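You operate a simulated robot arm through the tools that you are given. There is no shell and no other tool. Be economical: measure what you need, move in short steps, check, and stop when the job is done.

Carry out the task below with a simulated robot arm. There is one attempt and no reset: what you move stays moved.

## Task
Fit the red handwheel, close the valve and tighten both dripping wing screws.
Fine: the wheel goes on the square spindle, closes the valve and stays there; valve closed before the wing screws are touched; the hex nut and the spanners stay.

The check looks at the end state, three seconds after you hand in, the way a careful person would. Anything else that was tipped, shoved, dropped, spilled or broken makes it a failure.

## Robot
A 6-joint arm with a two-finger parallel gripper, fixed in place. Base frame: the origin is at the foot of the arm, x ahead of it, y to its left, z up; the work surface is at about z = 0. Lengths are in mm, angles in rad, forces in N, time in s.
With the tool pointing down near the work surface it reaches from about 180 to 460 mm from the base axis. Its first joint turns from -1.222 to 1.222 rad. Payload 1.9 kg.
The tool frame sits at the grasp point between the pads (the TCP): z along the fingers, y along the line on which they close. The tips reach 23 mm beyond it. Largest opening 94 mm; finger width 38, thickness 10; the body of the gripper, 54 by 96 mm, starts 39 mm behind the TCP.
Orientation is that of the tool frame in the base frame, as a unit quaternion [x, y, z, w]. With the fingers straight down and closing along the base's y, the tool's x points along the base's -x, its y along +y and its z along -z.

## Interface
- The arm moves only by the tool arm_command. Its argument "increments" is a list that holds one entry, the list of rows, each a list of 6 numbers: the shift along the base's x, y, z in mm, then the turn, a rotation vector about the base's x, y, z in rad. In form: [[[x, y, z, wx, wy, wz], ...]]. A call has 1 to 8 rows; each row shifts and turns the commanded pose from where the row before left it. "jaw" is the closure in counts, from 0 (fully open) to 255 (shut), set as the call begins (left out, the last holds). A row lasts 0.2 s, in which the tool goes at most 50 mm and 0.15 rad; a call with a longer step from one row to the next is refused whole, and so is a gripper value outside its range. Where a pose cannot be reached the arm comes as near as it can. A force on the tool above 70 N (or 10 N above the force at the start of the call, whichever is more), or a blocked arm, ends the call early, and 0.2 s more pass. The fingers move at their own pace (about 108 mm/s each) and stop on an object; they squeeze with about 39 N. The grip force told is the motor's: it shows also when the fingers shut on nothing. Time passes only in rows, and 0.2 s behind the last, so rows that do not move let the fingers close. The reply holds the time, the measured pose of the TCP, the force on the tool along the base axes, the opening and the grip force, in the units named above and with some noise, with the torque about the TCP (base axes, N m) and any sound that the robot's microphone picked up.
- Cameras (640 x 400 px; columns grow to the right, rows downward): "scene" is fixed at [74.8, 328.7, 420]; the picture's right is [-0.47, -0.88, 0.00], its down [-0.60, 0.32, -0.73] and it looks along [0.65, -0.35, -0.68] (base axes); focal length 214 px, centre (320, 200). "wrist" rides on the gripper at [86, 16, -75] in the tool frame; the picture's right is [-0.18, 0.98, 0.00], its down [-0.58, -0.11, -0.81] and it looks along [-0.79, -0.15, 0.59] (tool axes); focal length 243 px, centre (320, 200). There is no depth. A picture from a camera that has moved, and an enlarged one, comes with that camera's place and axes in the base frame and with its lens. The place of the scene camera against the robot may be out by one fixed shift of up to 18 mm in any direction.
- get_image(camera): a new picture of that camera. It takes no simulated time.
- enlarge(camera, box): a new picture of the part [left, top, right, bottom] of that camera's present view, enlarged. It takes no simulated time.
- sign_off(): hands the job in; it is judged then, once.

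Go step by step. Nothing tells you positions but the pictures and the camera data: compare them with the known pose of the tool, close in by small moves and look again before you grip or let go. The budget is 120 turns and 64 pictures, counting those below and the enlarged ones. Unless the task says otherwise, let go and move clear before handing in, and close with one line.

The tools are called after "Request:" as a command line: name --argument value ..., lists and objects as JSON in quotes. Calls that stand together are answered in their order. arm_command: Moves the arm, as the interface text tells. Its arguments: {"type":"object","properties":{"increments":{"type":"array","items":{"type":"array","items":{"type":"array","items":{"type":"number"}}}},"jaw":{"type":"number"}},"required":["increments"]} The other tools are called the same way: get_image (camera) takes a picture; enlarge (camera, box) takes an enlarged picture of a part of a camera's view; sign_off () hands the job in.

At the start:

```text
time_s: 0.0
position: [185.3, 182.0, 360.5]
tcp_rot: [0.0, 1.0, 0.001, 0.001]
wrist_force: [0.1, -0.1, -0.5]
ft_torque: [0.03, -0.01, -0.01]
opening: 94.1
gripper_force: 0.0
```

scene: 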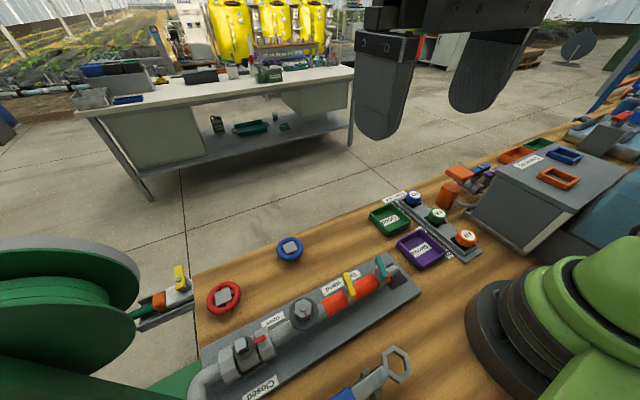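
wrist: 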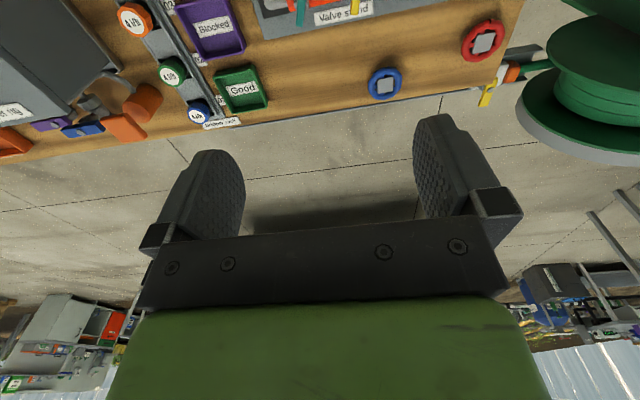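

I see a valve stand in the lower centre of the scene view, with the red and blue handwheels beyond it. I'll look closer first.

Request:
enlarge --camera "scene" --box '[180, 230, 430, 400]'

Request:
enlarge --camera "wrist" --box '[220, 0, 540, 130]'

```text
2.35 times, centred on (305, 315) of scene
camera zoom: at [74.8, 328.7, 420.0], right [-0.47, -0.88, 0.0], down [-0.6, 0.32, -0.73], along [0.65, -0.35, -0.68], focal length 505 px, centre (355, -71)
```

zoom: 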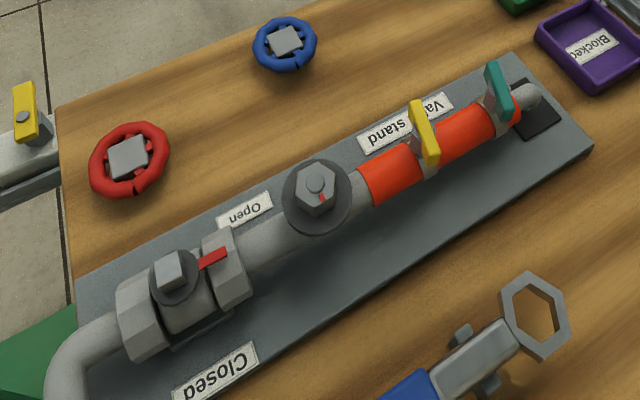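

```text
2.00 times, centred on (380, 65) of wrist
camera zoom: at [100.3, 197.8, 435.1], right [0.18, 0.98, 0.0], down [0.58, -0.11, 0.81], along [0.79, -0.15, -0.59], focal length 485 px, centre (200, 470)
```

zoom: 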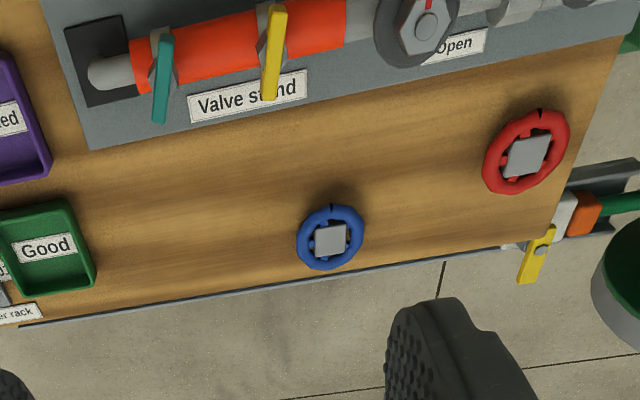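

The valve stand's pipe runs along y at x≈195: square spindle near y≈398, hex nut near 299, wing screws near 213 and 146. The red wheel is near (301,416). I'll yaw the tool 90° so the wrist camera looks along the stand.

Request:
arm_command --increments '[[[2, -8, -2, 0, 0, 0.143], [2, -8, -2, 0, 0, 0.143], [2, -8, -2, 0, 0, 0.143], [2, -8, -2, 0, 0, 0.143], [2, -8, -2, 0, 0, 0.143], [2, -8, -2, 0, 0, 0.143], [2, -8, -2, 0, 0, 0.143], [2, -8, -2, 0, 0, 0.143]]]'

Request:
arm_command --increments '[[[0, 0, 0, 0, 0, 0.143], [0, 0, 0, 0, 0, 0.143], [0, 0, 0, 0, 0, 0.143], [0, 0, 0, 0, 0, 0]]]'

Request:
get_image --camera "wrist"

```text
time_s: 1.8
position: [203.5, 118.0, 345.4]
tcp_rot: [-0.542, 0.84, 0.001, 0.0]
wrist_force: [0.7, 0.4, 0.5]
ft_torque: [0.0, -0.04, 0.0]
opening: 94.0
gripper_force: 0.0
```

```text
time_s: 2.8
position: [202.4, 119.3, 345.4]
tcp_rot: [0.708, -0.706, 0.0, 0.002]
wrist_force: [-0.2, 0.2, -0.3]
ft_torque: [0.0, -0.01, -0.01]
opening: 93.9
gripper_force: 0.1
```

```text
59 pictures are left
camera wrist: at [187.1, 31.8, 419.3], right [-0.98, 0.18, 0.0], down [0.11, 0.58, 0.81], along [0.14, 0.79, -0.59], focal length 243 px, centre (320, 200)
```

wrist: 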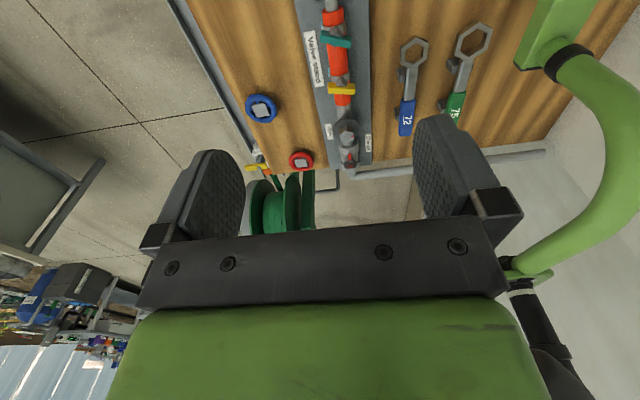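

Request:
enlarge --camera "wrist" --box '[230, 0, 430, 180]'

Request:
enlarge --camera "scene" --box '[190, 300, 310, 400]'

Request:
enlarge --camera "scene" --box '[290, 240, 430, 340]'

```text
2.22 times, centred on (330, 90) of wrist
camera zoom: at [187.1, 31.8, 419.3], right [-0.98, 0.18, 0.0], down [0.11, 0.58, 0.81], along [0.14, 0.79, -0.59], focal length 539 px, centre (298, 444)
```

zoom: 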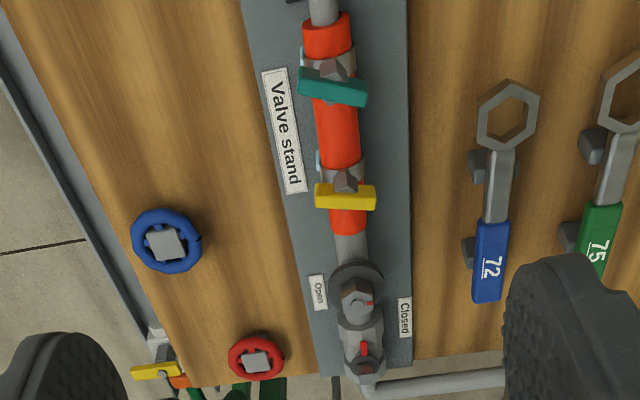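

```text
4.00 times, centred on (250, 350) of scene
camera zoom: at [74.8, 328.7, 420.0], right [-0.47, -0.88, 0.0], down [-0.6, 0.32, -0.73], along [0.65, -0.35, -0.68], focal length 858 px, centre (600, -400)
```

zoom: 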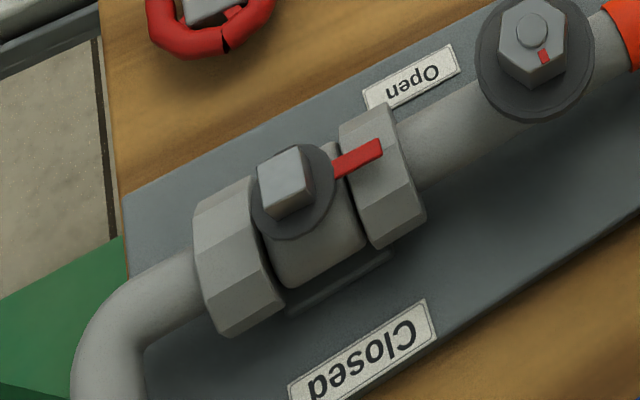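

```text
4.00 times, centred on (360, 290) of scene
camera zoom: at [74.8, 328.7, 420.0], right [-0.47, -0.88, 0.0], down [-0.6, 0.32, -0.73], along [0.65, -0.35, -0.68], focal length 858 px, centre (160, -160)
```

zoom: 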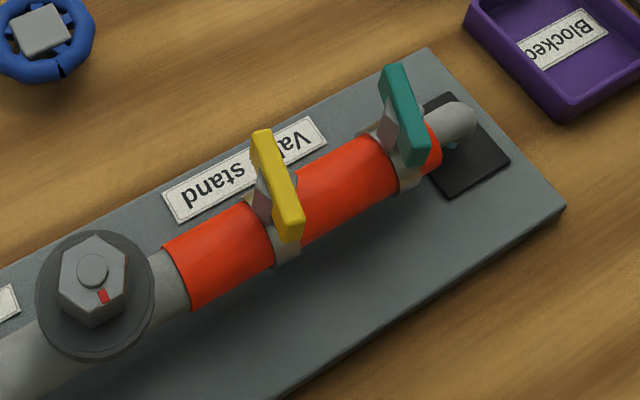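

The labels say the pointer is now at Open (along the pipe) and Closed is a quarter turn clockwise from above. The wing handles are bars on vertical screws. Next I'll look closely at the red wheel.

Request:
arm_command --increments '[[[5, 26, -15, 0, 0, -0.08], [5, 26, -15, 0, 0, -0.08], [5, 26, -15, 0, 0, -0.08], [5, 26, -15, 0, 0, -0.08], [5, 26, -15, 0, 0, -0.08], [5, 26, -15, 0, 0, -0.08], [5, 26, -15, 0, 0, -0.08], [5, 26, -15, 0, 0, -0.07]]]'

Request:
get_image --camera "wrist"

```text
time_s: 4.6
position: [242.9, 326.0, 226.4]
tcp_rot: [-0.453, 0.891, 0.001, -0.001]
wrist_force: [-0.1, 0.1, 0.8]
ft_torque: [0.04, -0.04, -0.03]
opening: 94.0
gripper_force: 0.1
```

```text
55 pictures are left
camera wrist: at [179.8, 264.6, 299.4], right [-0.69, 0.73, 0.0], down [0.43, 0.4, 0.81], along [0.59, 0.55, -0.59], focal length 243 px, centre (320, 200)
```

wrist: 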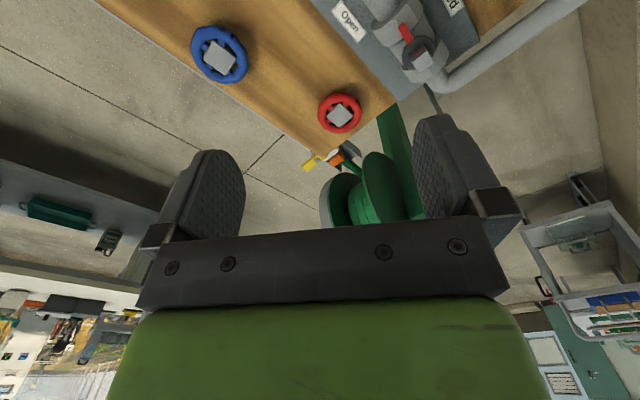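

Request:
enlarge --camera "wrist" --box '[290, 70, 390, 150]'

Request:
enlarge --camera "wrist" --box '[310, 0, 470, 120]'

```text
5.00 times, centred on (340, 110) of wrist
camera zoom: at [179.8, 264.6, 299.4], right [-0.69, 0.73, 0.0], down [0.43, 0.4, 0.81], along [0.59, 0.55, -0.59], focal length 1213 px, centre (220, 650)
```

zoom: 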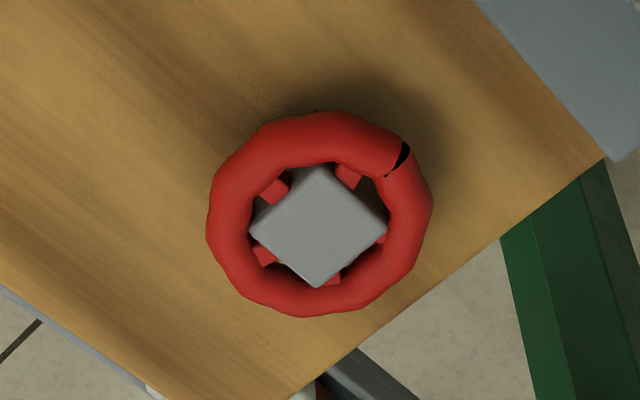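

```text
3.33 times, centred on (390, 60) of wrist
camera zoom: at [179.8, 264.6, 299.4], right [-0.69, 0.73, 0.0], down [0.43, 0.4, 0.81], along [0.59, 0.55, -0.59], focal length 809 px, centre (87, 667)
```

zoom: 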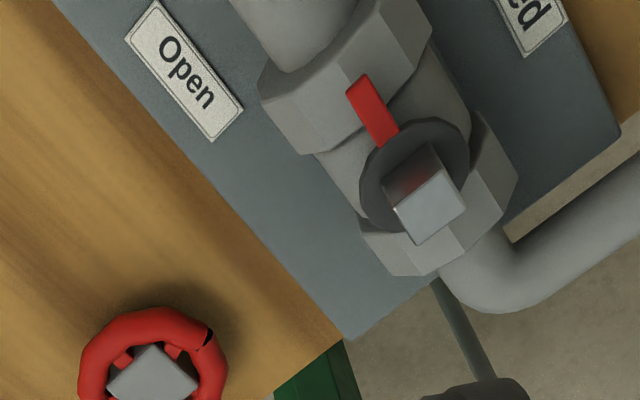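

The red wheel's hub is at about (300,412), square-aligned to the base axes, as is the spindle. It lies past straight-down reach, so I'll tilt the fingers outward and come above it.

Request:
arm_command --increments '[[[11, 17, -22, 0.0807, -0.059, 0], [11, 17, -22, 0.0807, -0.059, 0], [11, 17, -22, 0.0807, -0.059, 0], [12, 17, -22, 0.0807, -0.059, 0], [12, 18, -22, 0, 0, 0], [0, 0, 0, 0, 0, 0]]]'

Request:
get_image --camera "wrist"

Request:
get_image --camera "scene"

```text
time_s: 6.0
position: [300.9, 413.0, 114.6]
tcp_rot: [-0.445, 0.873, 0.09, 0.177]
wrist_force: [0.0, 0.3, 0.2]
ft_torque: [-0.02, -0.02, -0.02]
opening: 94.0
gripper_force: 0.0
```

```text
52 pictures are left
camera wrist: at [224.2, 334.2, 149.0], right [-0.7, 0.71, 0.07], down [0.22, 0.12, 0.97], along [0.68, 0.69, -0.24], focal length 243 px, centre (320, 200)
```

wrist: 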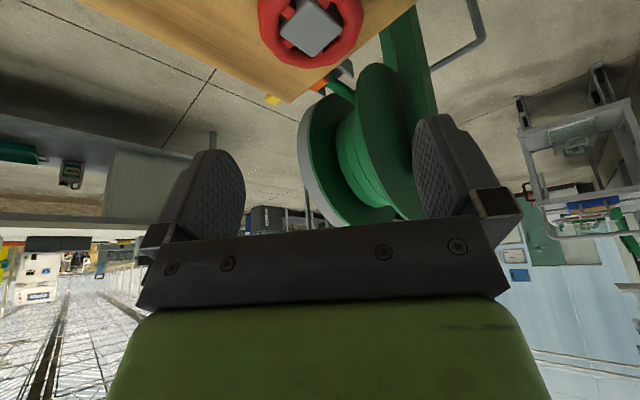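

```text
51 pictures are left
```

scene: 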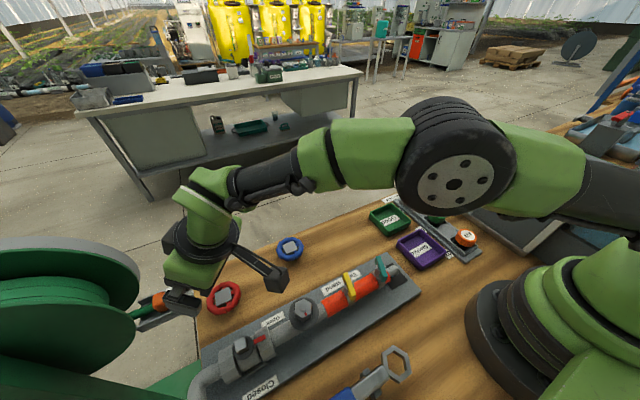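

Request:
enlarge --camera "wrist" --box '[240, 0, 380, 80]'

```text
4.57 times, centred on (310, 40) of wrist
camera zoom: at [224.2, 334.2, 149.0], right [-0.7, 0.71, 0.07], down [0.22, 0.12, 0.97], along [0.68, 0.69, -0.24], focal length 1109 px, centre (366, 931)
```

zoom: 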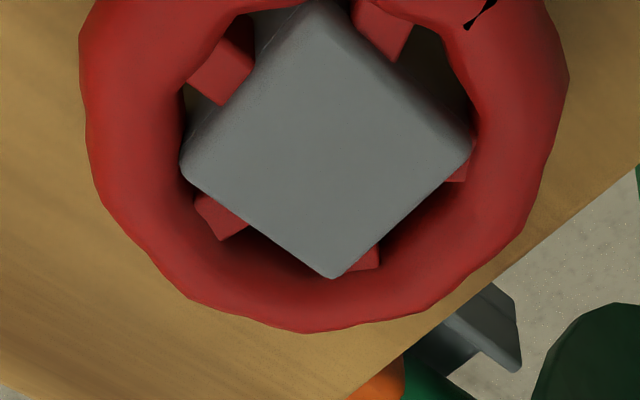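

The tilted pose reaches. The hub top comes out at about (300.8, 414, z≈25), so I'll descend over it with the jaws open.

Request:
arm_command --increments '[[[0, 1, -20, 0, 0, 0], [0, 0, -20, 0, 0, 0], [0, 0, -20, 0, 0, 0], [0, 0, -12, 0, 0, 0], [0, 0, -6, 0, 0, 0], [0, 0, 0, 0, 0, 0]]]' --jaw 0

Request:
get_image --camera "wrist"

Request:
enlarge --camera "scene" --box '[140, 240, 300, 350]'

```text
time_s: 7.4
position: [299.6, 414.1, 36.6]
tcp_rot: [-0.445, 0.873, 0.091, 0.18]
wrist_force: [27.5, 30.5, 0.5]
ft_torque: [-0.98, 0.91, -0.25]
opening: 93.9
gripper_force: 0.0
```

```text
49 pictures are left
camera wrist: at [224.1, 335.4, 70.9], right [-0.7, 0.71, 0.07], down [0.21, 0.11, 0.97], along [0.69, 0.69, -0.23], focal length 243 px, centre (320, 200)
```

wrist: 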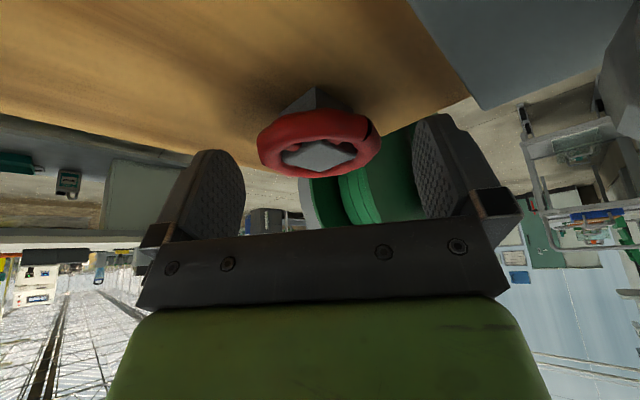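

```text
3.64 times, centred on (220, 295) of scene
camera zoom: at [74.8, 328.7, 420.0], right [-0.47, -0.88, 0.0], down [-0.6, 0.32, -0.73], along [0.65, -0.35, -0.68], focal length 780 px, centre (684, -146)
```

zoom: 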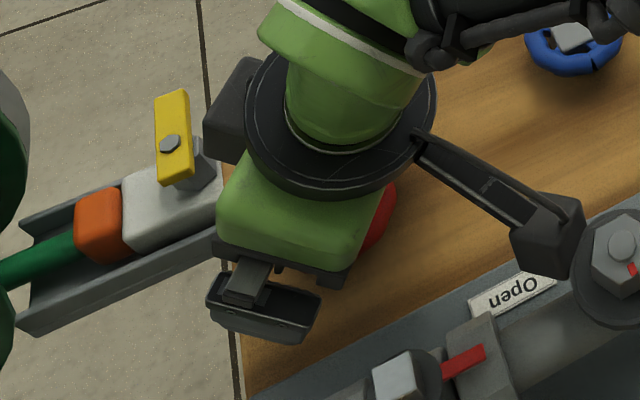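

The camera housing pressed against something near the hex nut (about 40 N sideways), so I'm lifting off. I'll yaw the tool so the camera hangs clear of the stand.

Request:
arm_command --increments '[[[3, 3, 15, 0, 0, 0], [0, 0, 20, 0, 0, 0], [0, 0, 5, 0, 0, 0.12], [0, 0, 0, 0, 0, 0.12], [0, 0, 0, 0, 0, 0.12], [-3, -3, 0, 0, 0, 0.12], [0, 0, 0, 0, 0, 0]]]'

Request:
enlarge --camera "scene" --box '[140, 230, 340, 370]'

Request:
get_image --camera "wrist"

```text
time_s: 7.7
position: [301.9, 414.8, 38.7]
tcp_rot: [-0.446, 0.872, 0.09, 0.18]
wrist_force: [1.1, 2.4, 1.0]
ft_torque: [-0.16, 0.13, -0.06]
opening: 94.0
gripper_force: 0.0
stopped in row 1: the force on the tool passed its limit at 91 N (the readings are from after the stop); the commanded pose is now the measured one
```

```text
2.86 times, centred on (240, 300) of scene
camera zoom: at [74.7, 328.7, 420.0], right [-0.47, -0.88, 0.0], down [-0.6, 0.32, -0.73], along [0.65, -0.35, -0.68], focal length 613 px, centre (549, -86)
```

zoom: 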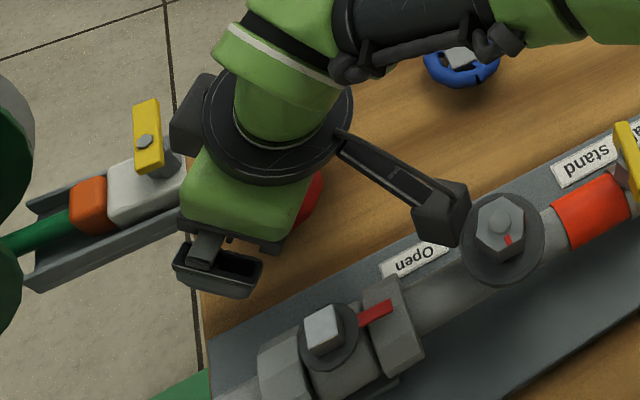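

```text
46 pictures are left
camera wrist: at [224.4, 335.5, 71.6], right [-0.7, 0.71, 0.07], down [0.21, 0.11, 0.97], along [0.68, 0.69, -0.23], focal length 243 px, centre (320, 200)
```

wrist: 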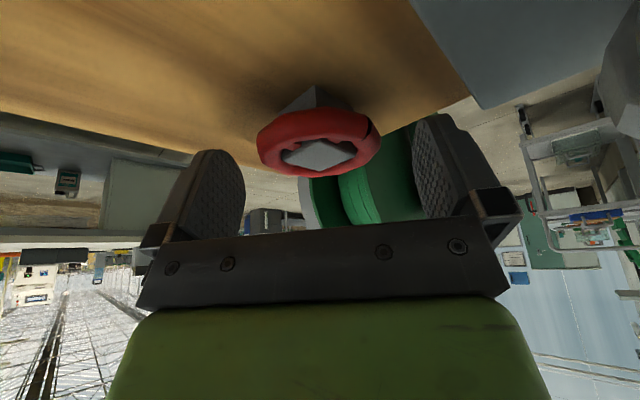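

The camera box seems to catch the washer below the nut. I'll slide outward a little first, then lift in small steps.

Request:
arm_command --increments '[[[3, 3, 0, 0, 0, 0], [3, 3, 0, 0, 0, 0], [0, 0, 0, 0, 0, 0]]]'

```text
time_s: 8.5
position: [306.9, 419.5, 38.3]
tcp_rot: [-0.447, 0.872, 0.09, 0.18]
wrist_force: [-0.3, 0.6, 0.3]
ft_torque: [0.03, -0.02, -0.01]
opening: 93.9
gripper_force: 0.1
```

Request:
arm_command --increments '[[[0, 0, 4, 0, 0, 0], [0, 0, 4, 0, 0, 0], [0, 0, 8, 0, 0, 0], [0, 0, 14, 0, 0, 0], [0, 0, 14, 0, 0, 0], [0, 0, 0, 0, 0, 0]]]'

Request:
enlarge --camera "scene" --box '[180, 240, 420, 400]'

```text
time_s: 9.9
position: [306.2, 419.8, 82.5]
tcp_rot: [-0.446, 0.872, 0.091, 0.18]
wrist_force: [0.1, 0.2, -0.1]
ft_torque: [0.03, 0.0, -0.03]
opening: 94.0
gripper_force: 0.1
```

```text
2.50 times, centred on (300, 320) of scene
camera zoom: at [74.8, 328.7, 420.0], right [-0.47, -0.88, 0.0], down [-0.6, 0.32, -0.73], along [0.65, -0.35, -0.68], focal length 536 px, centre (370, -100)
```

zoom: 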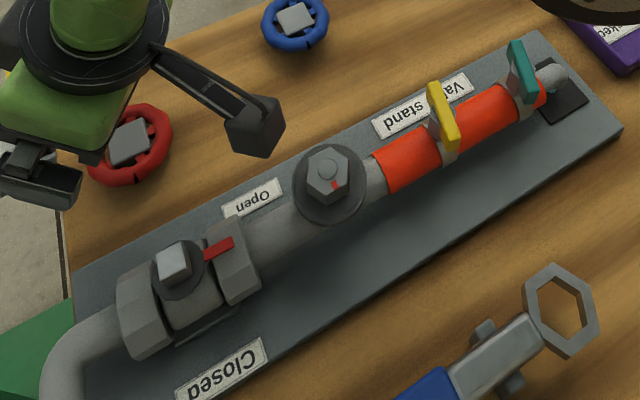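

Clear now, and the nut looks unmoved. Next I'll yaw the tool +0.46 so the camera is away from the stand.

Request:
arm_command --increments '[[[0, 0, 0, 0, 0, 0.12], [0, 0, 0, 0, 0, 0.12], [-3, -3, 0, 0, 0, 0.12], [-2.5, -2.5, 0, 0, 0, 0.1], [0, 0, 0, 0, 0, 0]]]'

Request:
get_image --camera "wrist"

```text
time_s: 11.1
position: [300.4, 415.3, 81.9]
tcp_rot: [-0.634, 0.747, 0.129, 0.154]
wrist_force: [-0.5, 0.6, -0.6]
ft_torque: [0.03, 0.01, 0.04]
opening: 93.9
gripper_force: 0.0
```

```text
44 pictures are left
camera wrist: at [267.3, 309.8, 115.5], right [-0.94, 0.33, 0.07], down [0.14, 0.2, 0.97], along [0.3, 0.92, -0.23], focal length 243 px, centre (320, 200)
```

wrist: 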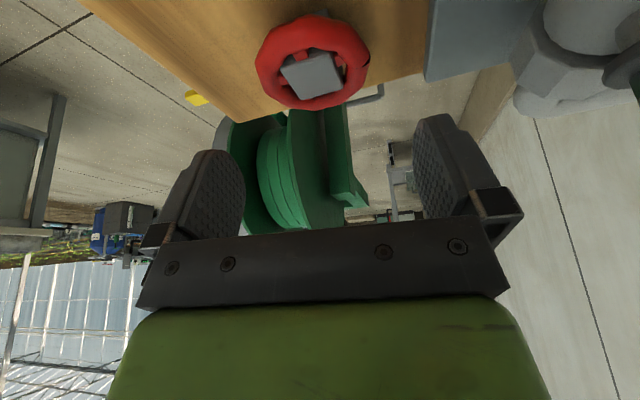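

Request:
arm_command --increments '[[[0, 0, -15, 0, 0, 0], [1, 0, -15, 0, 0, 0], [0, 0, -8, 0, 0, 0], [0, 0, 0, 0, 0, 0]]]'

Request:
get_image --camera "wrist"

Request:
enlarge --camera "scene" --box '[140, 240, 340, 370]'

```text
time_s: 12.1
position: [301.6, 416.7, 43.2]
tcp_rot: [-0.634, 0.746, 0.129, 0.155]
wrist_force: [0.8, 0.2, -0.2]
ft_torque: [0.02, -0.01, 0.0]
opening: 93.9
gripper_force: 0.0
```

```text
43 pictures are left
camera wrist: at [267.5, 310.3, 76.5], right [-0.94, 0.33, 0.07], down [0.14, 0.2, 0.97], along [0.31, 0.92, -0.23], focal length 243 px, centre (320, 200)
```

wrist: 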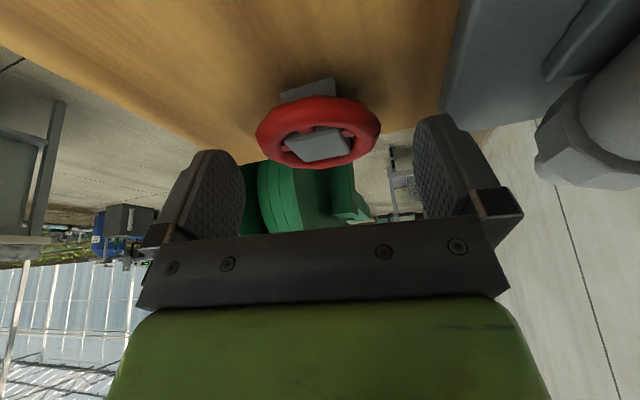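

```text
3.08 times, centred on (240, 305) of scene
camera zoom: at [74.8, 328.7, 420.0], right [-0.47, -0.88, 0.0], down [-0.6, 0.32, -0.73], along [0.65, -0.35, -0.68], focal length 660 px, centre (566, -123)
```

zoom: 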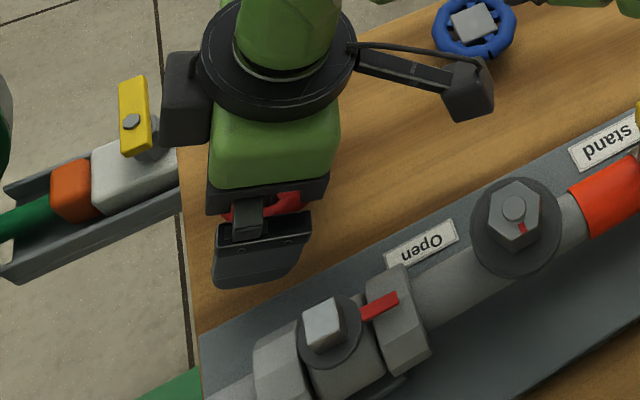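

The hub stands about 24 mm tall at (300,414) with its rim at z≈22. I'll descend to TCP z≈34 and close on the rim.

Request:
arm_command --increments '[[[-1, -2, -5, 0, 0, 0], [0, 0, -4.5, 0, 0, 0], [0, 0, 0, 0, 0, 0]]]'

Request:
arm_command --increments '[[[0, 0, 0, 0, 0, 0], [0, 0, 0, 0, 0, 0], [0, 0, 0, 0, 0, 0]]]' --jaw 255

Request:
get_image --camera "wrist"

```text
time_s: 12.9
position: [300.8, 414.1, 35.1]
tcp_rot: [-0.633, 0.748, 0.129, 0.154]
wrist_force: [-0.3, -1.5, -0.1]
ft_torque: [0.01, -0.02, 0.02]
opening: 94.1
gripper_force: 0.1
```

```text
time_s: 13.7
position: [300.0, 415.3, 33.4]
tcp_rot: [-0.635, 0.746, 0.129, 0.154]
wrist_force: [0.1, 0.5, -0.1]
ft_torque: [-0.01, 0.01, 0.01]
opening: 56.9
gripper_force: 39.2
```

```text
41 pictures are left
camera wrist: at [267.0, 308.6, 67.3], right [-0.94, 0.33, 0.07], down [0.14, 0.2, 0.97], along [0.3, 0.92, -0.23], focal length 243 px, centre (320, 200)
```

wrist: 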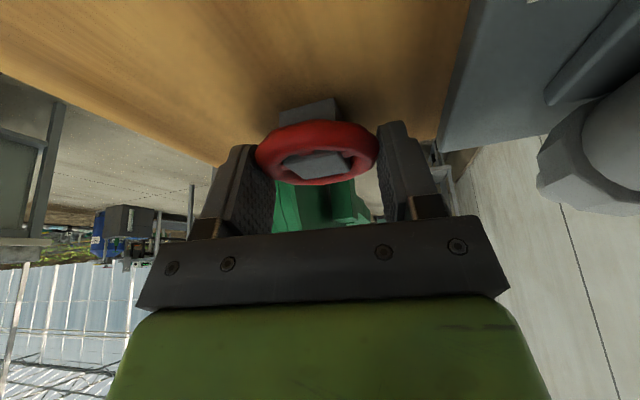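

Gripped at 57 mm. Lifting straight up and looking at how the wheel hangs.

Request:
arm_command --increments '[[[0, 0, 10, 0, 0, 0], [0, 0, 20, 0, 0, 0], [0, 0, 25, 0, 0, 0], [0, 0, 25, 0, 0, 0], [0, 0, 20, 0, 0, 0], [0, 0, 0, 0, 0, 0]]]'

Request:
enlarge --camera "wrist" --box '[180, 40, 460, 220]'

Request:
enlarge --camera "scene" --box '[140, 200, 340, 370]'

```text
time_s: 15.1
position: [305.1, 419.8, 132.5]
tcp_rot: [-0.634, 0.747, 0.129, 0.154]
wrist_force: [0.6, -0.4, -1.0]
ft_torque: [0.0, -0.01, -0.01]
opening: 56.9
gripper_force: 39.3
out of reach, approached as far as the arm can: row 2, 4
```

```text
2.22 times, centred on (320, 130) of wrist
camera zoom: at [271.5, 313.7, 166.1], right [-0.94, 0.33, 0.07], down [0.14, 0.2, 0.97], along [0.3, 0.92, -0.23], focal length 539 px, centre (320, 356)
```

zoom: 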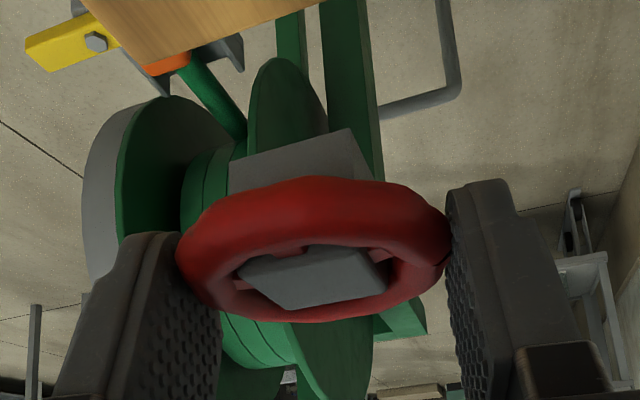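

```text
2.35 times, centred on (240, 285) of scene
camera zoom: at [74.8, 328.7, 420.0], right [-0.47, -0.88, 0.0], down [-0.6, 0.32, -0.73], along [0.65, -0.35, -0.68], focal length 505 px, centre (508, 0)
```

zoom: 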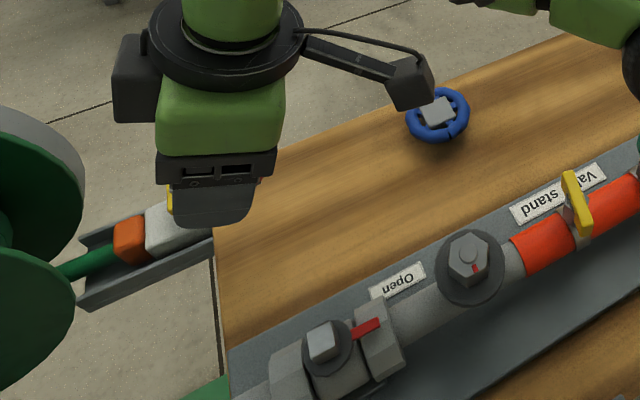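

The wheel is held level. Now I'll carry it across to above the spindle and stay high.

Request:
arm_command --increments '[[[-25, -3, 2, 0, 0, 0], [-30, -3, 0, 0, 0, 0], [-30, -2, 0, 0, 0, 0], [-28, -2, 0, 0, 0, 0], [0, 0, 0, 0, 0, 0]]]'

Request:
enlarge --camera "wrist" --box '[180, 0, 460, 180]'

Request:
enlarge --camera "scene" --box '[140, 230, 340, 400]'

```text
time_s: 16.3
position: [232.5, 469.7, 137.6]
tcp_rot: [-0.635, 0.747, 0.129, 0.152]
wrist_force: [0.7, -0.2, -1.3]
ft_torque: [0.02, -0.01, 0.04]
opening: 56.9
gripper_force: 39.0
out of reach, approached as far as the arm can: row 1, 2, 3, 4
```

```text
2.22 times, centred on (320, 90) of wrist
camera zoom: at [198.0, 363.5, 171.1], right [-0.94, 0.33, 0.07], down [0.14, 0.2, 0.97], along [0.3, 0.92, -0.23], focal length 539 px, centre (320, 444)
```

zoom: 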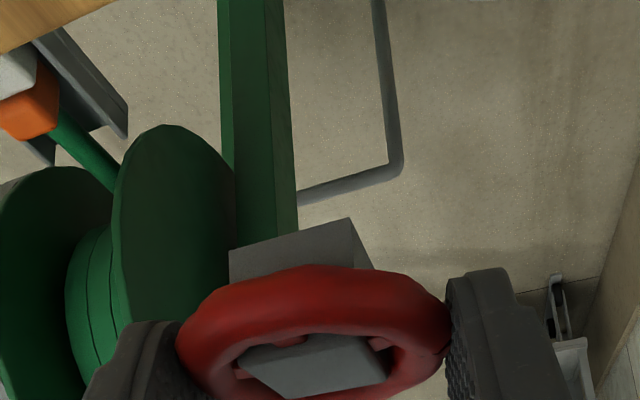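

```text
2.35 times, centred on (240, 315) of scene
camera zoom: at [74.8, 328.7, 420.0], right [-0.47, -0.88, 0.0], down [-0.6, 0.32, -0.73], along [0.65, -0.35, -0.68], focal length 505 px, centre (508, -71)
```

zoom: 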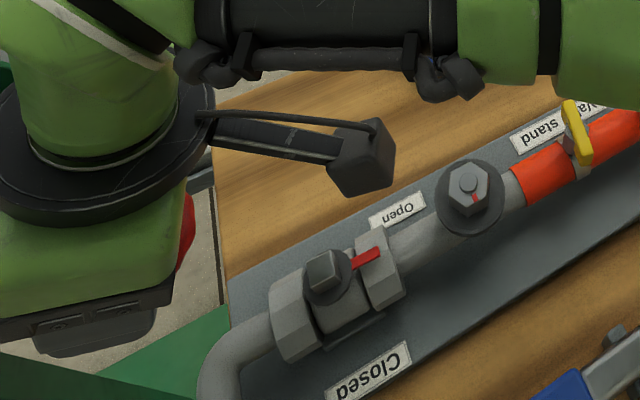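

The arm stuck at a joint limit: it can't retract with this sideways tilt. The wheel is still held at (232,470,138). I'll yaw back toward radial and see how the pose behaves.

Request:
arm_command --increments '[[[0, 0, 0, 0, 0, -0.1], [0, 0, 0, 0, 0, -0.1], [0, 0, 0, 0, 0, -0.1], [0, 0, 0, 0, 0, 0]]]'

```text
time_s: 17.3
position: [233.8, 471.7, 137.4]
tcp_rot: [-0.514, 0.834, 0.103, 0.171]
wrist_force: [0.1, 0.6, 0.1]
ft_torque: [-0.02, -0.01, 0.0]
opening: 56.9
gripper_force: 38.7
```

Commands now follow again. I'll retract to free wood at about (285,335), straightening the tool on the way, so I can set the wheel down and regrip it vertically.

Request:
arm_command --increments '[[[9, -23, 0, 0, 0, 0], [9, -23, 0, 0, 0, 0], [9, -23, 0, -0.0893, 0.045, 0], [8, -23, 0, -0.0893, 0.045, 0], [8, -23, 0, -0.0893, 0.045, 0], [8, -22, 0, -0.0893, 0.045, 0], [0, 0, 0, 0, 0, 0]]]'

```text
time_s: 18.9
position: [294.2, 357.8, 139.4]
tcp_rot: [-0.526, 0.85, 0.0, 0.001]
wrist_force: [-0.3, -0.5, 0.2]
ft_torque: [0.01, 0.0, -0.02]
opening: 57.0
gripper_force: 39.2
out of reach, approached as far as the arm can: row 1, 2, 5, 6
```

Request:
arm_command --increments '[[[-3, -8, -15, 0, 0, 0.1], [-3, -8, -20, 0, 0, 0.1], [-1, -7, -20, 0, 0, 0.1], [0, 0, 0, 0, 0, 0]]]'

Request:
get_image --camera "wrist"

Request:
enlarge --camera "scene" --box '[180, 200, 380, 360]'

```text
time_s: 19.9
position: [287.3, 332.9, 82.7]
tcp_rot: [-0.648, 0.762, 0.001, 0.002]
wrist_force: [0.3, -0.4, -0.8]
ft_torque: [0.02, 0.03, -0.02]
opening: 57.1
gripper_force: 38.9
```

```text
36 pictures are left
camera wrist: at [256.6, 249.0, 156.8], right [-0.94, 0.34, 0.0], down [0.2, 0.55, 0.81], along [0.28, 0.76, -0.59], focal length 243 px, centre (320, 200)
```

wrist: 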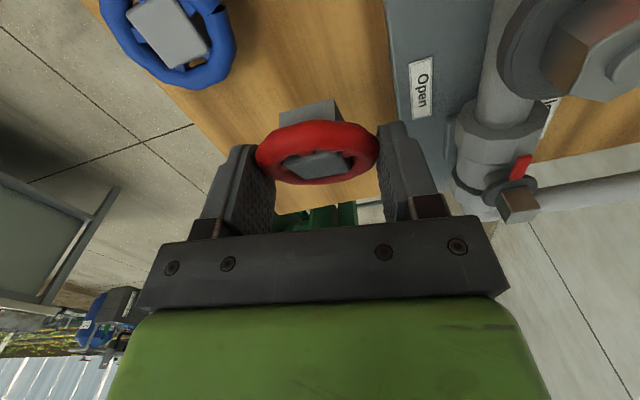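

```text
2.50 times, centred on (280, 280) of scene
camera zoom: at [74.8, 328.7, 420.0], right [-0.47, -0.88, 0.0], down [-0.6, 0.32, -0.73], along [0.65, -0.35, -0.68], focal length 536 px, centre (420, 0)
```

zoom: 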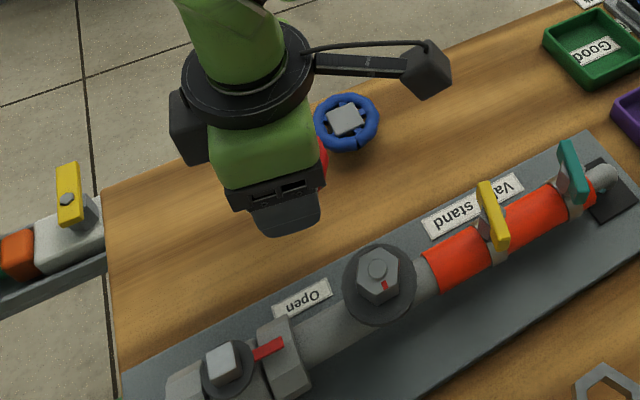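

Now lowering onto the wood, gently pressing so the hub levels itself.

Request:
arm_command --increments '[[[0, 0, -20, 0, 0, 0], [0, 0, -18, 0, 0, 0], [0, 0, -5, 0, 0, 0], [0, 0, 0, 0, 0, 0]]]'

Request:
arm_command --increments '[[[0, 0, -3, 0, 0, 0], [0, 0, -2, 0, 0, 0], [0, 0, 0, 0, 0, 0]]]'

Request:
get_image --camera "wrist"

```text
time_s: 20.9
position: [285.5, 333.2, 40.9]
tcp_rot: [-0.647, 0.762, 0.0, 0.003]
wrist_force: [-0.8, 0.8, 0.6]
ft_torque: [0.01, 0.0, 0.01]
opening: 56.9
gripper_force: 38.9
```

```text
time_s: 21.7
position: [286.9, 333.3, 36.8]
tcp_rot: [-0.648, 0.762, 0.001, 0.004]
wrist_force: [-5.1, -0.7, 20.9]
ft_torque: [-0.03, -0.04, -0.01]
opening: 56.8
gripper_force: 39.1
```

```text
34 pictures are left
camera wrist: at [256.2, 249.4, 110.0], right [-0.94, 0.34, 0.0], down [0.2, 0.55, 0.81], along [0.28, 0.76, -0.58], focal length 243 px, centre (320, 200)
```

wrist: 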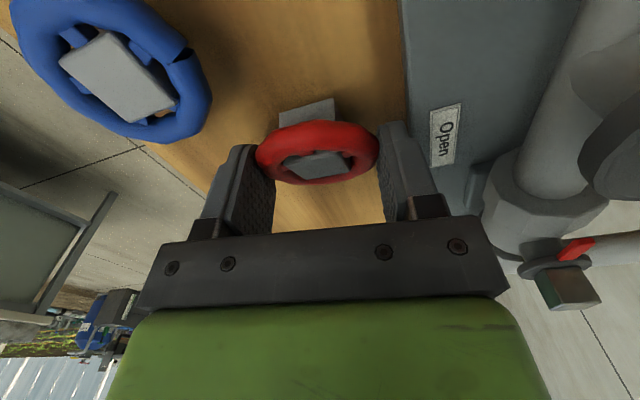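

Request:
arm_command --increments '[[[0, 0, -1.5, 0, 0, 0], [0, 0, -1.5, 0, 0, 0], [0, 0, 0, 0, 0, 0]]]'

Request:
get_image --camera "wrist"

```text
time_s: 22.5
position: [287.2, 334.5, 33.2]
tcp_rot: [-0.648, 0.762, 0.001, 0.004]
wrist_force: [-6.1, 0.3, 33.0]
ft_torque: [0.01, -0.12, -0.01]
opening: 57.1
gripper_force: 39.6
```

```text
33 pictures are left
camera wrist: at [256.1, 249.8, 106.6], right [-0.94, 0.34, 0.0], down [0.2, 0.55, 0.81], along [0.28, 0.76, -0.58], focal length 243 px, centre (320, 200)
```

wrist: 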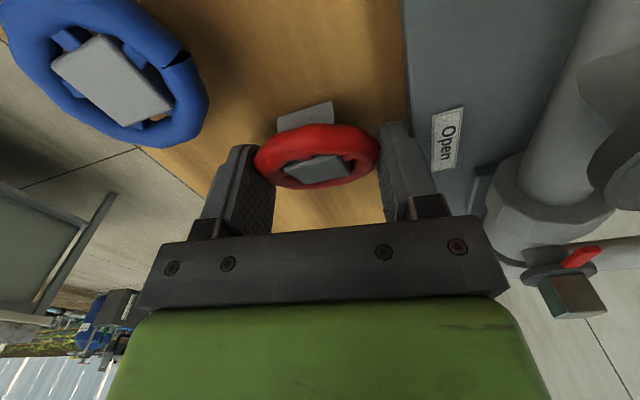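

It's pivoting level. I'll open the jaws modestly, let it settle, and back straight up.

Request:
arm_command --increments '[[[0, 0, 0.5, 0, 0, 0], [0, 0, 0, 0, 0, 0], [0, 0, 0, 0, 0, 0]]]' --jaw 55

Request:
get_image --camera "wrist"

```text
time_s: 23.3
position: [285.5, 332.6, 33.2]
tcp_rot: [-0.647, 0.762, -0.001, 0.002]
wrist_force: [14.2, -13.0, -7.4]
ft_torque: [-0.16, -0.7, 0.68]
opening: 66.5
gripper_force: 0.1
```

```text
32 pictures are left
camera wrist: at [255.9, 248.5, 106.2], right [-0.94, 0.34, 0.0], down [0.2, 0.55, 0.81], along [0.28, 0.76, -0.59], focal length 243 px, centre (320, 200)
```

wrist: 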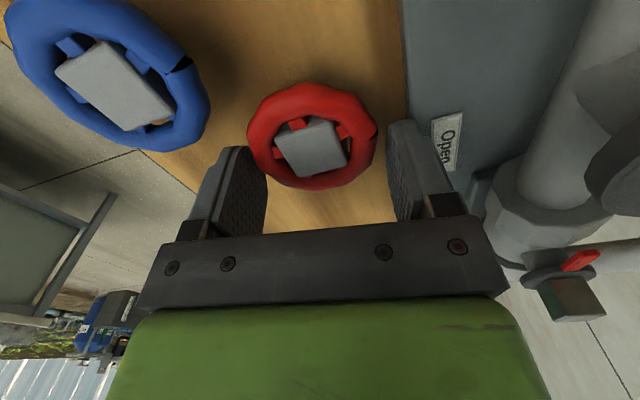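

The wheel is flat now; the right finger touches the stand edge. I'll close slightly to relieve that, then lift.

Request:
arm_command --increments '[[[1, 0, 0, 0, 0, 0], [0, 0, 8, 0, 0, 0], [0, 0, 14, 0, 0, 0], [0, 0, 14, 0, 0, 0], [0, 0, 0, 0, 0, 0]]]' --jaw 80

Request:
enlarge --camera "wrist" --box '[200, 0, 440, 150]'

```text
time_s: 24.5
position: [287.0, 333.8, 70.4]
tcp_rot: [-0.647, 0.763, 0.0, 0.002]
wrist_force: [0.8, -0.6, 0.2]
ft_torque: [-0.01, 0.0, -0.02]
opening: 64.6
gripper_force: 0.0
```

```text
2.67 times, centred on (320, 75) of wrist
camera zoom: at [256.9, 249.3, 142.6], right [-0.94, 0.34, 0.0], down [0.2, 0.55, 0.81], along [0.28, 0.76, -0.59], focal length 647 px, centre (320, 533)
```

zoom: 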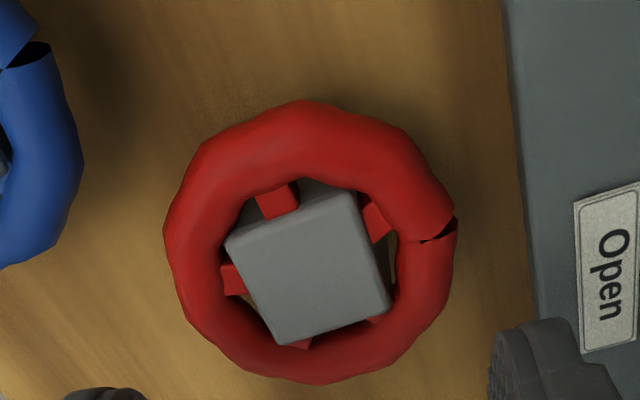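

The wheel sits flat at about (284.3,320.5), square to within about 2°. I'll align with closing along x, centred over it, and descend.

Request:
arm_command --increments '[[[-2.7, -7, 0, 0, 0, 0.084], [0, -6.3, 0, 0, 0, 0.08], [0, 0, -10, 0, 0, 0], [0, 0, 0, 0, 0, 0]]]'

Request:
get_image --camera "wrist"

```text
time_s: 25.5
position: [283.3, 319.3, 59.8]
tcp_rot: [0.707, -0.707, -0.002, -0.003]
wrist_force: [-0.8, -0.2, 0.4]
ft_torque: [0.0, 0.03, 0.01]
opening: 64.9
gripper_force: 0.0
```

```text
30 pictures are left
camera wrist: at [267.6, 231.7, 132.6], right [-0.98, 0.18, 0.0], down [0.11, 0.58, 0.81], along [0.15, 0.8, -0.59], focal length 243 px, centre (320, 200)
```

wrist: 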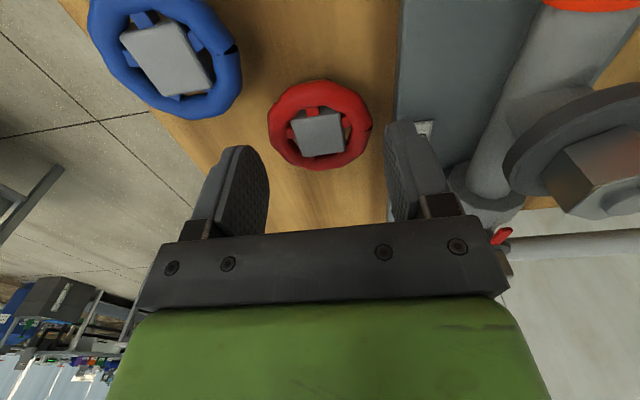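

Request:
arm_command --increments '[[[0, -1, -10, 0, 0, 0], [0, 0, -8, 0, 0, 0], [0, 0, -4, 0, 0, 0], [0, 0, 0, 0, 0, 0]]]'

Request:
get_image --camera "wrist"

```text
time_s: 26.5
position: [283.3, 318.4, 37.0]
tcp_rot: [-0.707, 0.707, 0.0, 0.004]
wrist_force: [0.3, -0.3, -0.6]
ft_torque: [0.03, 0.03, 0.01]
opening: 64.4
gripper_force: 0.1
```

```text
29 pictures are left
camera wrist: at [267.6, 230.6, 111.0], right [-0.98, 0.18, 0.0], down [0.11, 0.58, 0.81], along [0.15, 0.8, -0.59], focal length 243 px, centre (320, 200)
```

wrist: 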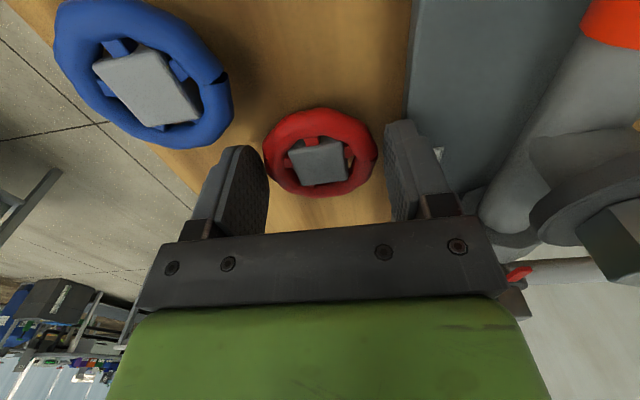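

Well centred. Closing on the rim and lifting.

Request:
arm_command --increments '[[[0, 0, 0, 0, 0, 0], [0, 0, 0, 0, 0, 0], [0, 0, 5, 0, 0, 0], [0, 0, 15, 0, 0, 0], [0, 0, 25, 0, 0, 0], [0, 0, 25, 0, 0, 0], [0, 0, 0, 0, 0, 0]]]' --jaw 255

Request:
get_image --camera "wrist"

```text
time_s: 28.1
position: [284.0, 317.4, 108.4]
tcp_rot: [0.708, -0.706, 0.0, -0.001]
wrist_force: [1.0, -0.5, -0.5]
ft_torque: [0.0, 0.03, -0.01]
opening: 57.2
gripper_force: 39.0
```

```text
28 pictures are left
camera wrist: at [268.1, 230.1, 181.7], right [-0.98, 0.18, 0.0], down [0.11, 0.58, 0.81], along [0.15, 0.8, -0.59], focal length 243 px, centre (320, 200)
```

wrist: 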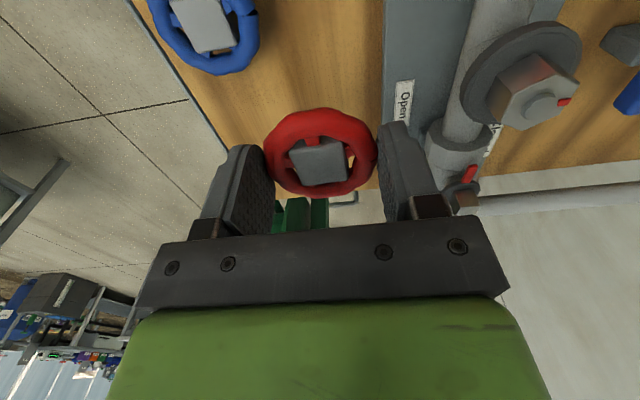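

Held well. Now moving over the spindle area, staying high.

Request:
arm_command --increments '[[[-10, 5, 25, 0, 0, 0], [-25, 22, 17, 0, 0, 0], [-28, 25, 0, 0, 0, 0], [-28, 30, 0, 0, 0, 0], [0, 0, 0, 0, 0, 0]]]'

Request:
enlarge --camera "wrist" --box '[240, 0, 440, 125]'

```text
time_s: 29.3
position: [190.2, 399.5, 147.6]
tcp_rot: [-0.707, 0.707, 0.001, 0.001]
wrist_force: [-0.2, -0.4, 1.0]
ft_torque: [0.01, 0.03, 0.01]
opening: 57.5
gripper_force: 38.5
```

```text
3.20 times, centred on (340, 62) of wrist
camera zoom: at [173.6, 311.8, 221.0], right [-0.98, 0.18, 0.0], down [0.11, 0.58, 0.81], along [0.15, 0.79, -0.59], focal length 776 px, centre (256, 640)
```

zoom: 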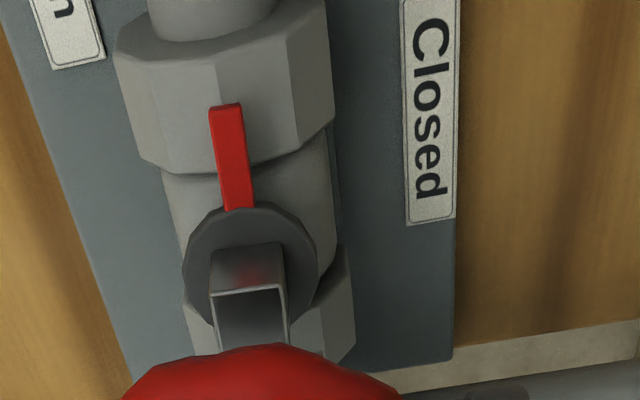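

The spindle is clearly visible, turned about 5° clockwise. I need its y accurately, so I'll yaw to ψ=0 up here for a second view, which also tests the turn range.

Request:
arm_command --increments '[[[0, 0, 0, 0, 0, -0.14], [0, 0, 0, 0, 0, -0.14], [0, 0, 0, 0, 0, -0.14], [0, 0, 0, 0, 0, -0.14], [0, 0, 0, 0, 0, -0.14], [0, 0, 0, 0, 0, -0.14], [0, 0, 0, 0, 0, -0.14], [0, 0, 0, 0, 0, -0.14]]]'

Request:
arm_command --increments '[[[0, 0, 0, 0, 0, -0.15], [0, 0, 0, 0, 0, -0.15], [0, 0, 0, 0, 0, -0.15], [0, 0, 0, 0, 0, 0]]]'

Request:
enlarge --camera "wrist" --box '[220, 0, 420, 125]'

```text
time_s: 31.1
position: [193.0, 400.4, 150.5]
tcp_rot: [-0.222, 0.975, -0.001, 0.003]
wrist_force: [-0.7, 1.1, -0.8]
ft_torque: [-0.01, 0.01, 0.0]
opening: 57.0
gripper_force: 38.4
```

```text
time_s: 32.1
position: [192.6, 400.2, 149.3]
tcp_rot: [0.0, 1.0, -0.002, 0.003]
wrist_force: [0.1, -0.2, -1.1]
ft_torque: [-0.01, 0.03, -0.02]
opening: 57.6
gripper_force: 39.1
```

```text
3.20 times, centred on (320, 62) of wrist
camera zoom: at [106.2, 415.8, 223.0], right [0.18, 0.98, 0.0], down [0.58, -0.11, 0.81], along [0.8, -0.15, -0.59], focal length 776 px, centre (320, 640)
```

zoom: 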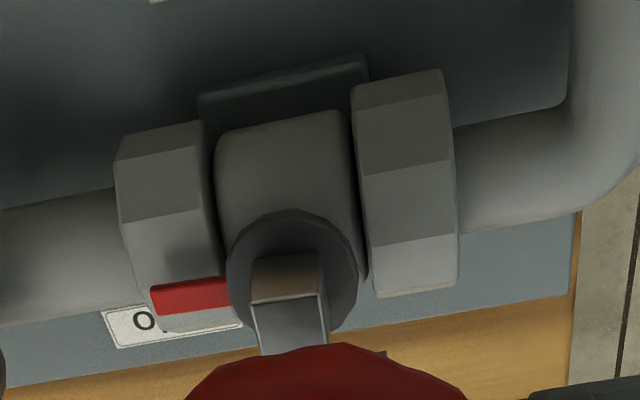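

Triangulated: the spindle top is at about (191.7, 394.4, z≈84), 13 mm square, turned about −4.5°. Now I'll measure the hub in the hand.

Request:
enlarge --camera "wrist" --box '[240, 90, 400, 210]'

```text
3.33 times, centred on (320, 150) of wrist
camera zoom: at [106.2, 415.8, 223.0], right [0.18, 0.98, 0.0], down [0.58, -0.11, 0.81], along [0.8, -0.15, -0.59], focal length 809 px, centre (320, 367)
```

zoom: 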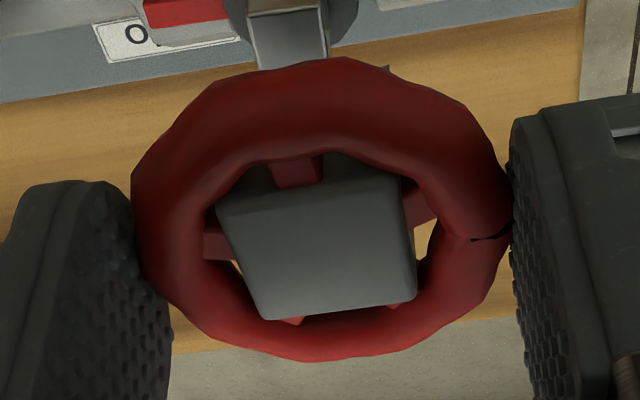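

The hub sits about 3 mm off in tool −x and is turned +1.8°. I'll yaw back to ψ≈1.46 so the squares match, shift over the spindle, and then lower.

Request:
arm_command --increments '[[[0, -1, 0, 0, 0, 0.1461], [0, -1, 0, 0, 0, 0.1461], [0, -1, 0, 0, 0, 0.1461], [0, -1, 0, 0, 0, 0.1461], [0, -1, 0, 0, 0, 0.1461], [0, -1, 0, 0, 0, 0.1461], [0, -1, 0, 0, 0, 0.1461], [0, -1, 0, 0, 0, 0.1461]]]'

Request:
arm_command --increments '[[[-0.5, -0.6, 0, 0, 0, 0.1461], [0, 0, 0, 0, 0, 0.1461], [0, 0, -12, 0, 0, 0], [0, 0, -8, 0, 0, 0], [0, 0, 0, 0, 0, 0]]]'

Request:
enlarge --camera "wrist" --box '[220, 20, 420, 145]'

Request:
enlarge --camera "scene" --box '[180, 270, 320, 380]'

```text
time_s: 33.9
position: [192.5, 391.5, 149.6]
tcp_rot: [-0.554, 0.832, 0.0, 0.003]
wrist_force: [-0.3, 0.5, -1.1]
ft_torque: [0.01, -0.01, -0.02]
opening: 57.3
gripper_force: 38.9
```

```text
time_s: 35.1
position: [194.3, 392.4, 129.6]
tcp_rot: [-0.668, 0.744, 0.001, 0.002]
wrist_force: [-0.7, 0.9, -0.5]
ft_torque: [0.01, 0.02, -0.02]
opening: 57.2
gripper_force: 39.9
```

```text
3.20 times, centred on (320, 82) of wrist
camera zoom: at [167.2, 307.2, 202.8], right [-0.96, 0.29, 0.0], down [0.17, 0.56, 0.81], along [0.23, 0.77, -0.59], focal length 776 px, centre (320, 576)
```

zoom: 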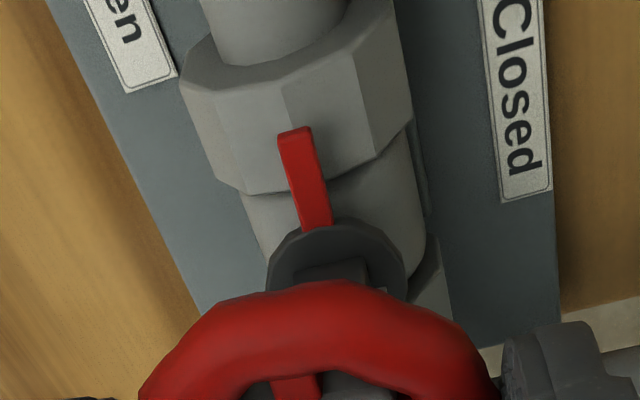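

```text
3.64 times, centred on (250, 325) of scene
camera zoom: at [74.8, 328.7, 420.0], right [-0.47, -0.88, 0.0], down [-0.6, 0.32, -0.73], along [0.65, -0.35, -0.68], focal length 780 px, centre (574, -254)
```

zoom: 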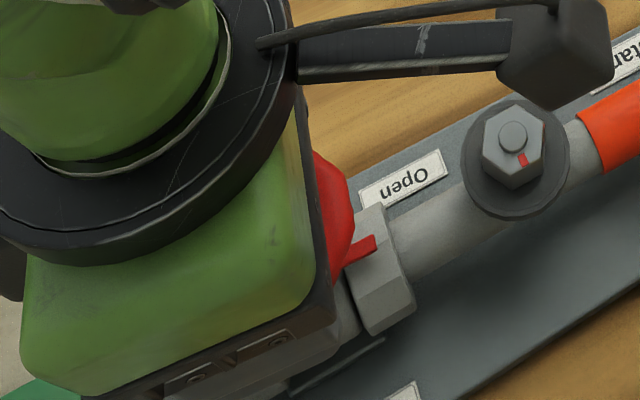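

The view shows the spindle about 3 mm to −x and 1 mm to +y of the hub. I'll correct and check again.

Request:
arm_command --increments '[[[-2.8, 1.2, 0, 0, 0, 0], [0, 0, 0, 0, 0, 0]]]'

Request:
enlarge --camera "wrist" --box '[260, 50, 380, 130]'

```text
time_s: 35.7
position: [189.0, 393.5, 128.9]
tcp_rot: [-0.667, 0.745, 0.0, 0.002]
wrist_force: [-0.4, 0.3, -0.8]
ft_torque: [0.01, -0.03, -0.02]
opening: 57.6
gripper_force: 39.0
```

```text
5.00 times, centred on (320, 90) of wrist
camera zoom: at [163.7, 307.9, 202.5], right [-0.96, 0.29, 0.0], down [0.17, 0.56, 0.81], along [0.23, 0.77, -0.59], focal length 1213 px, centre (320, 750)
```

zoom: 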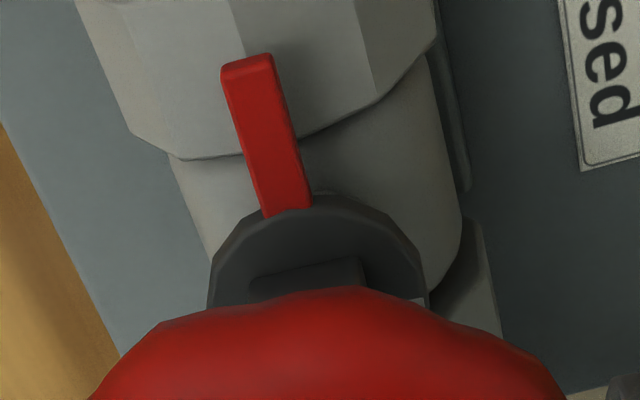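

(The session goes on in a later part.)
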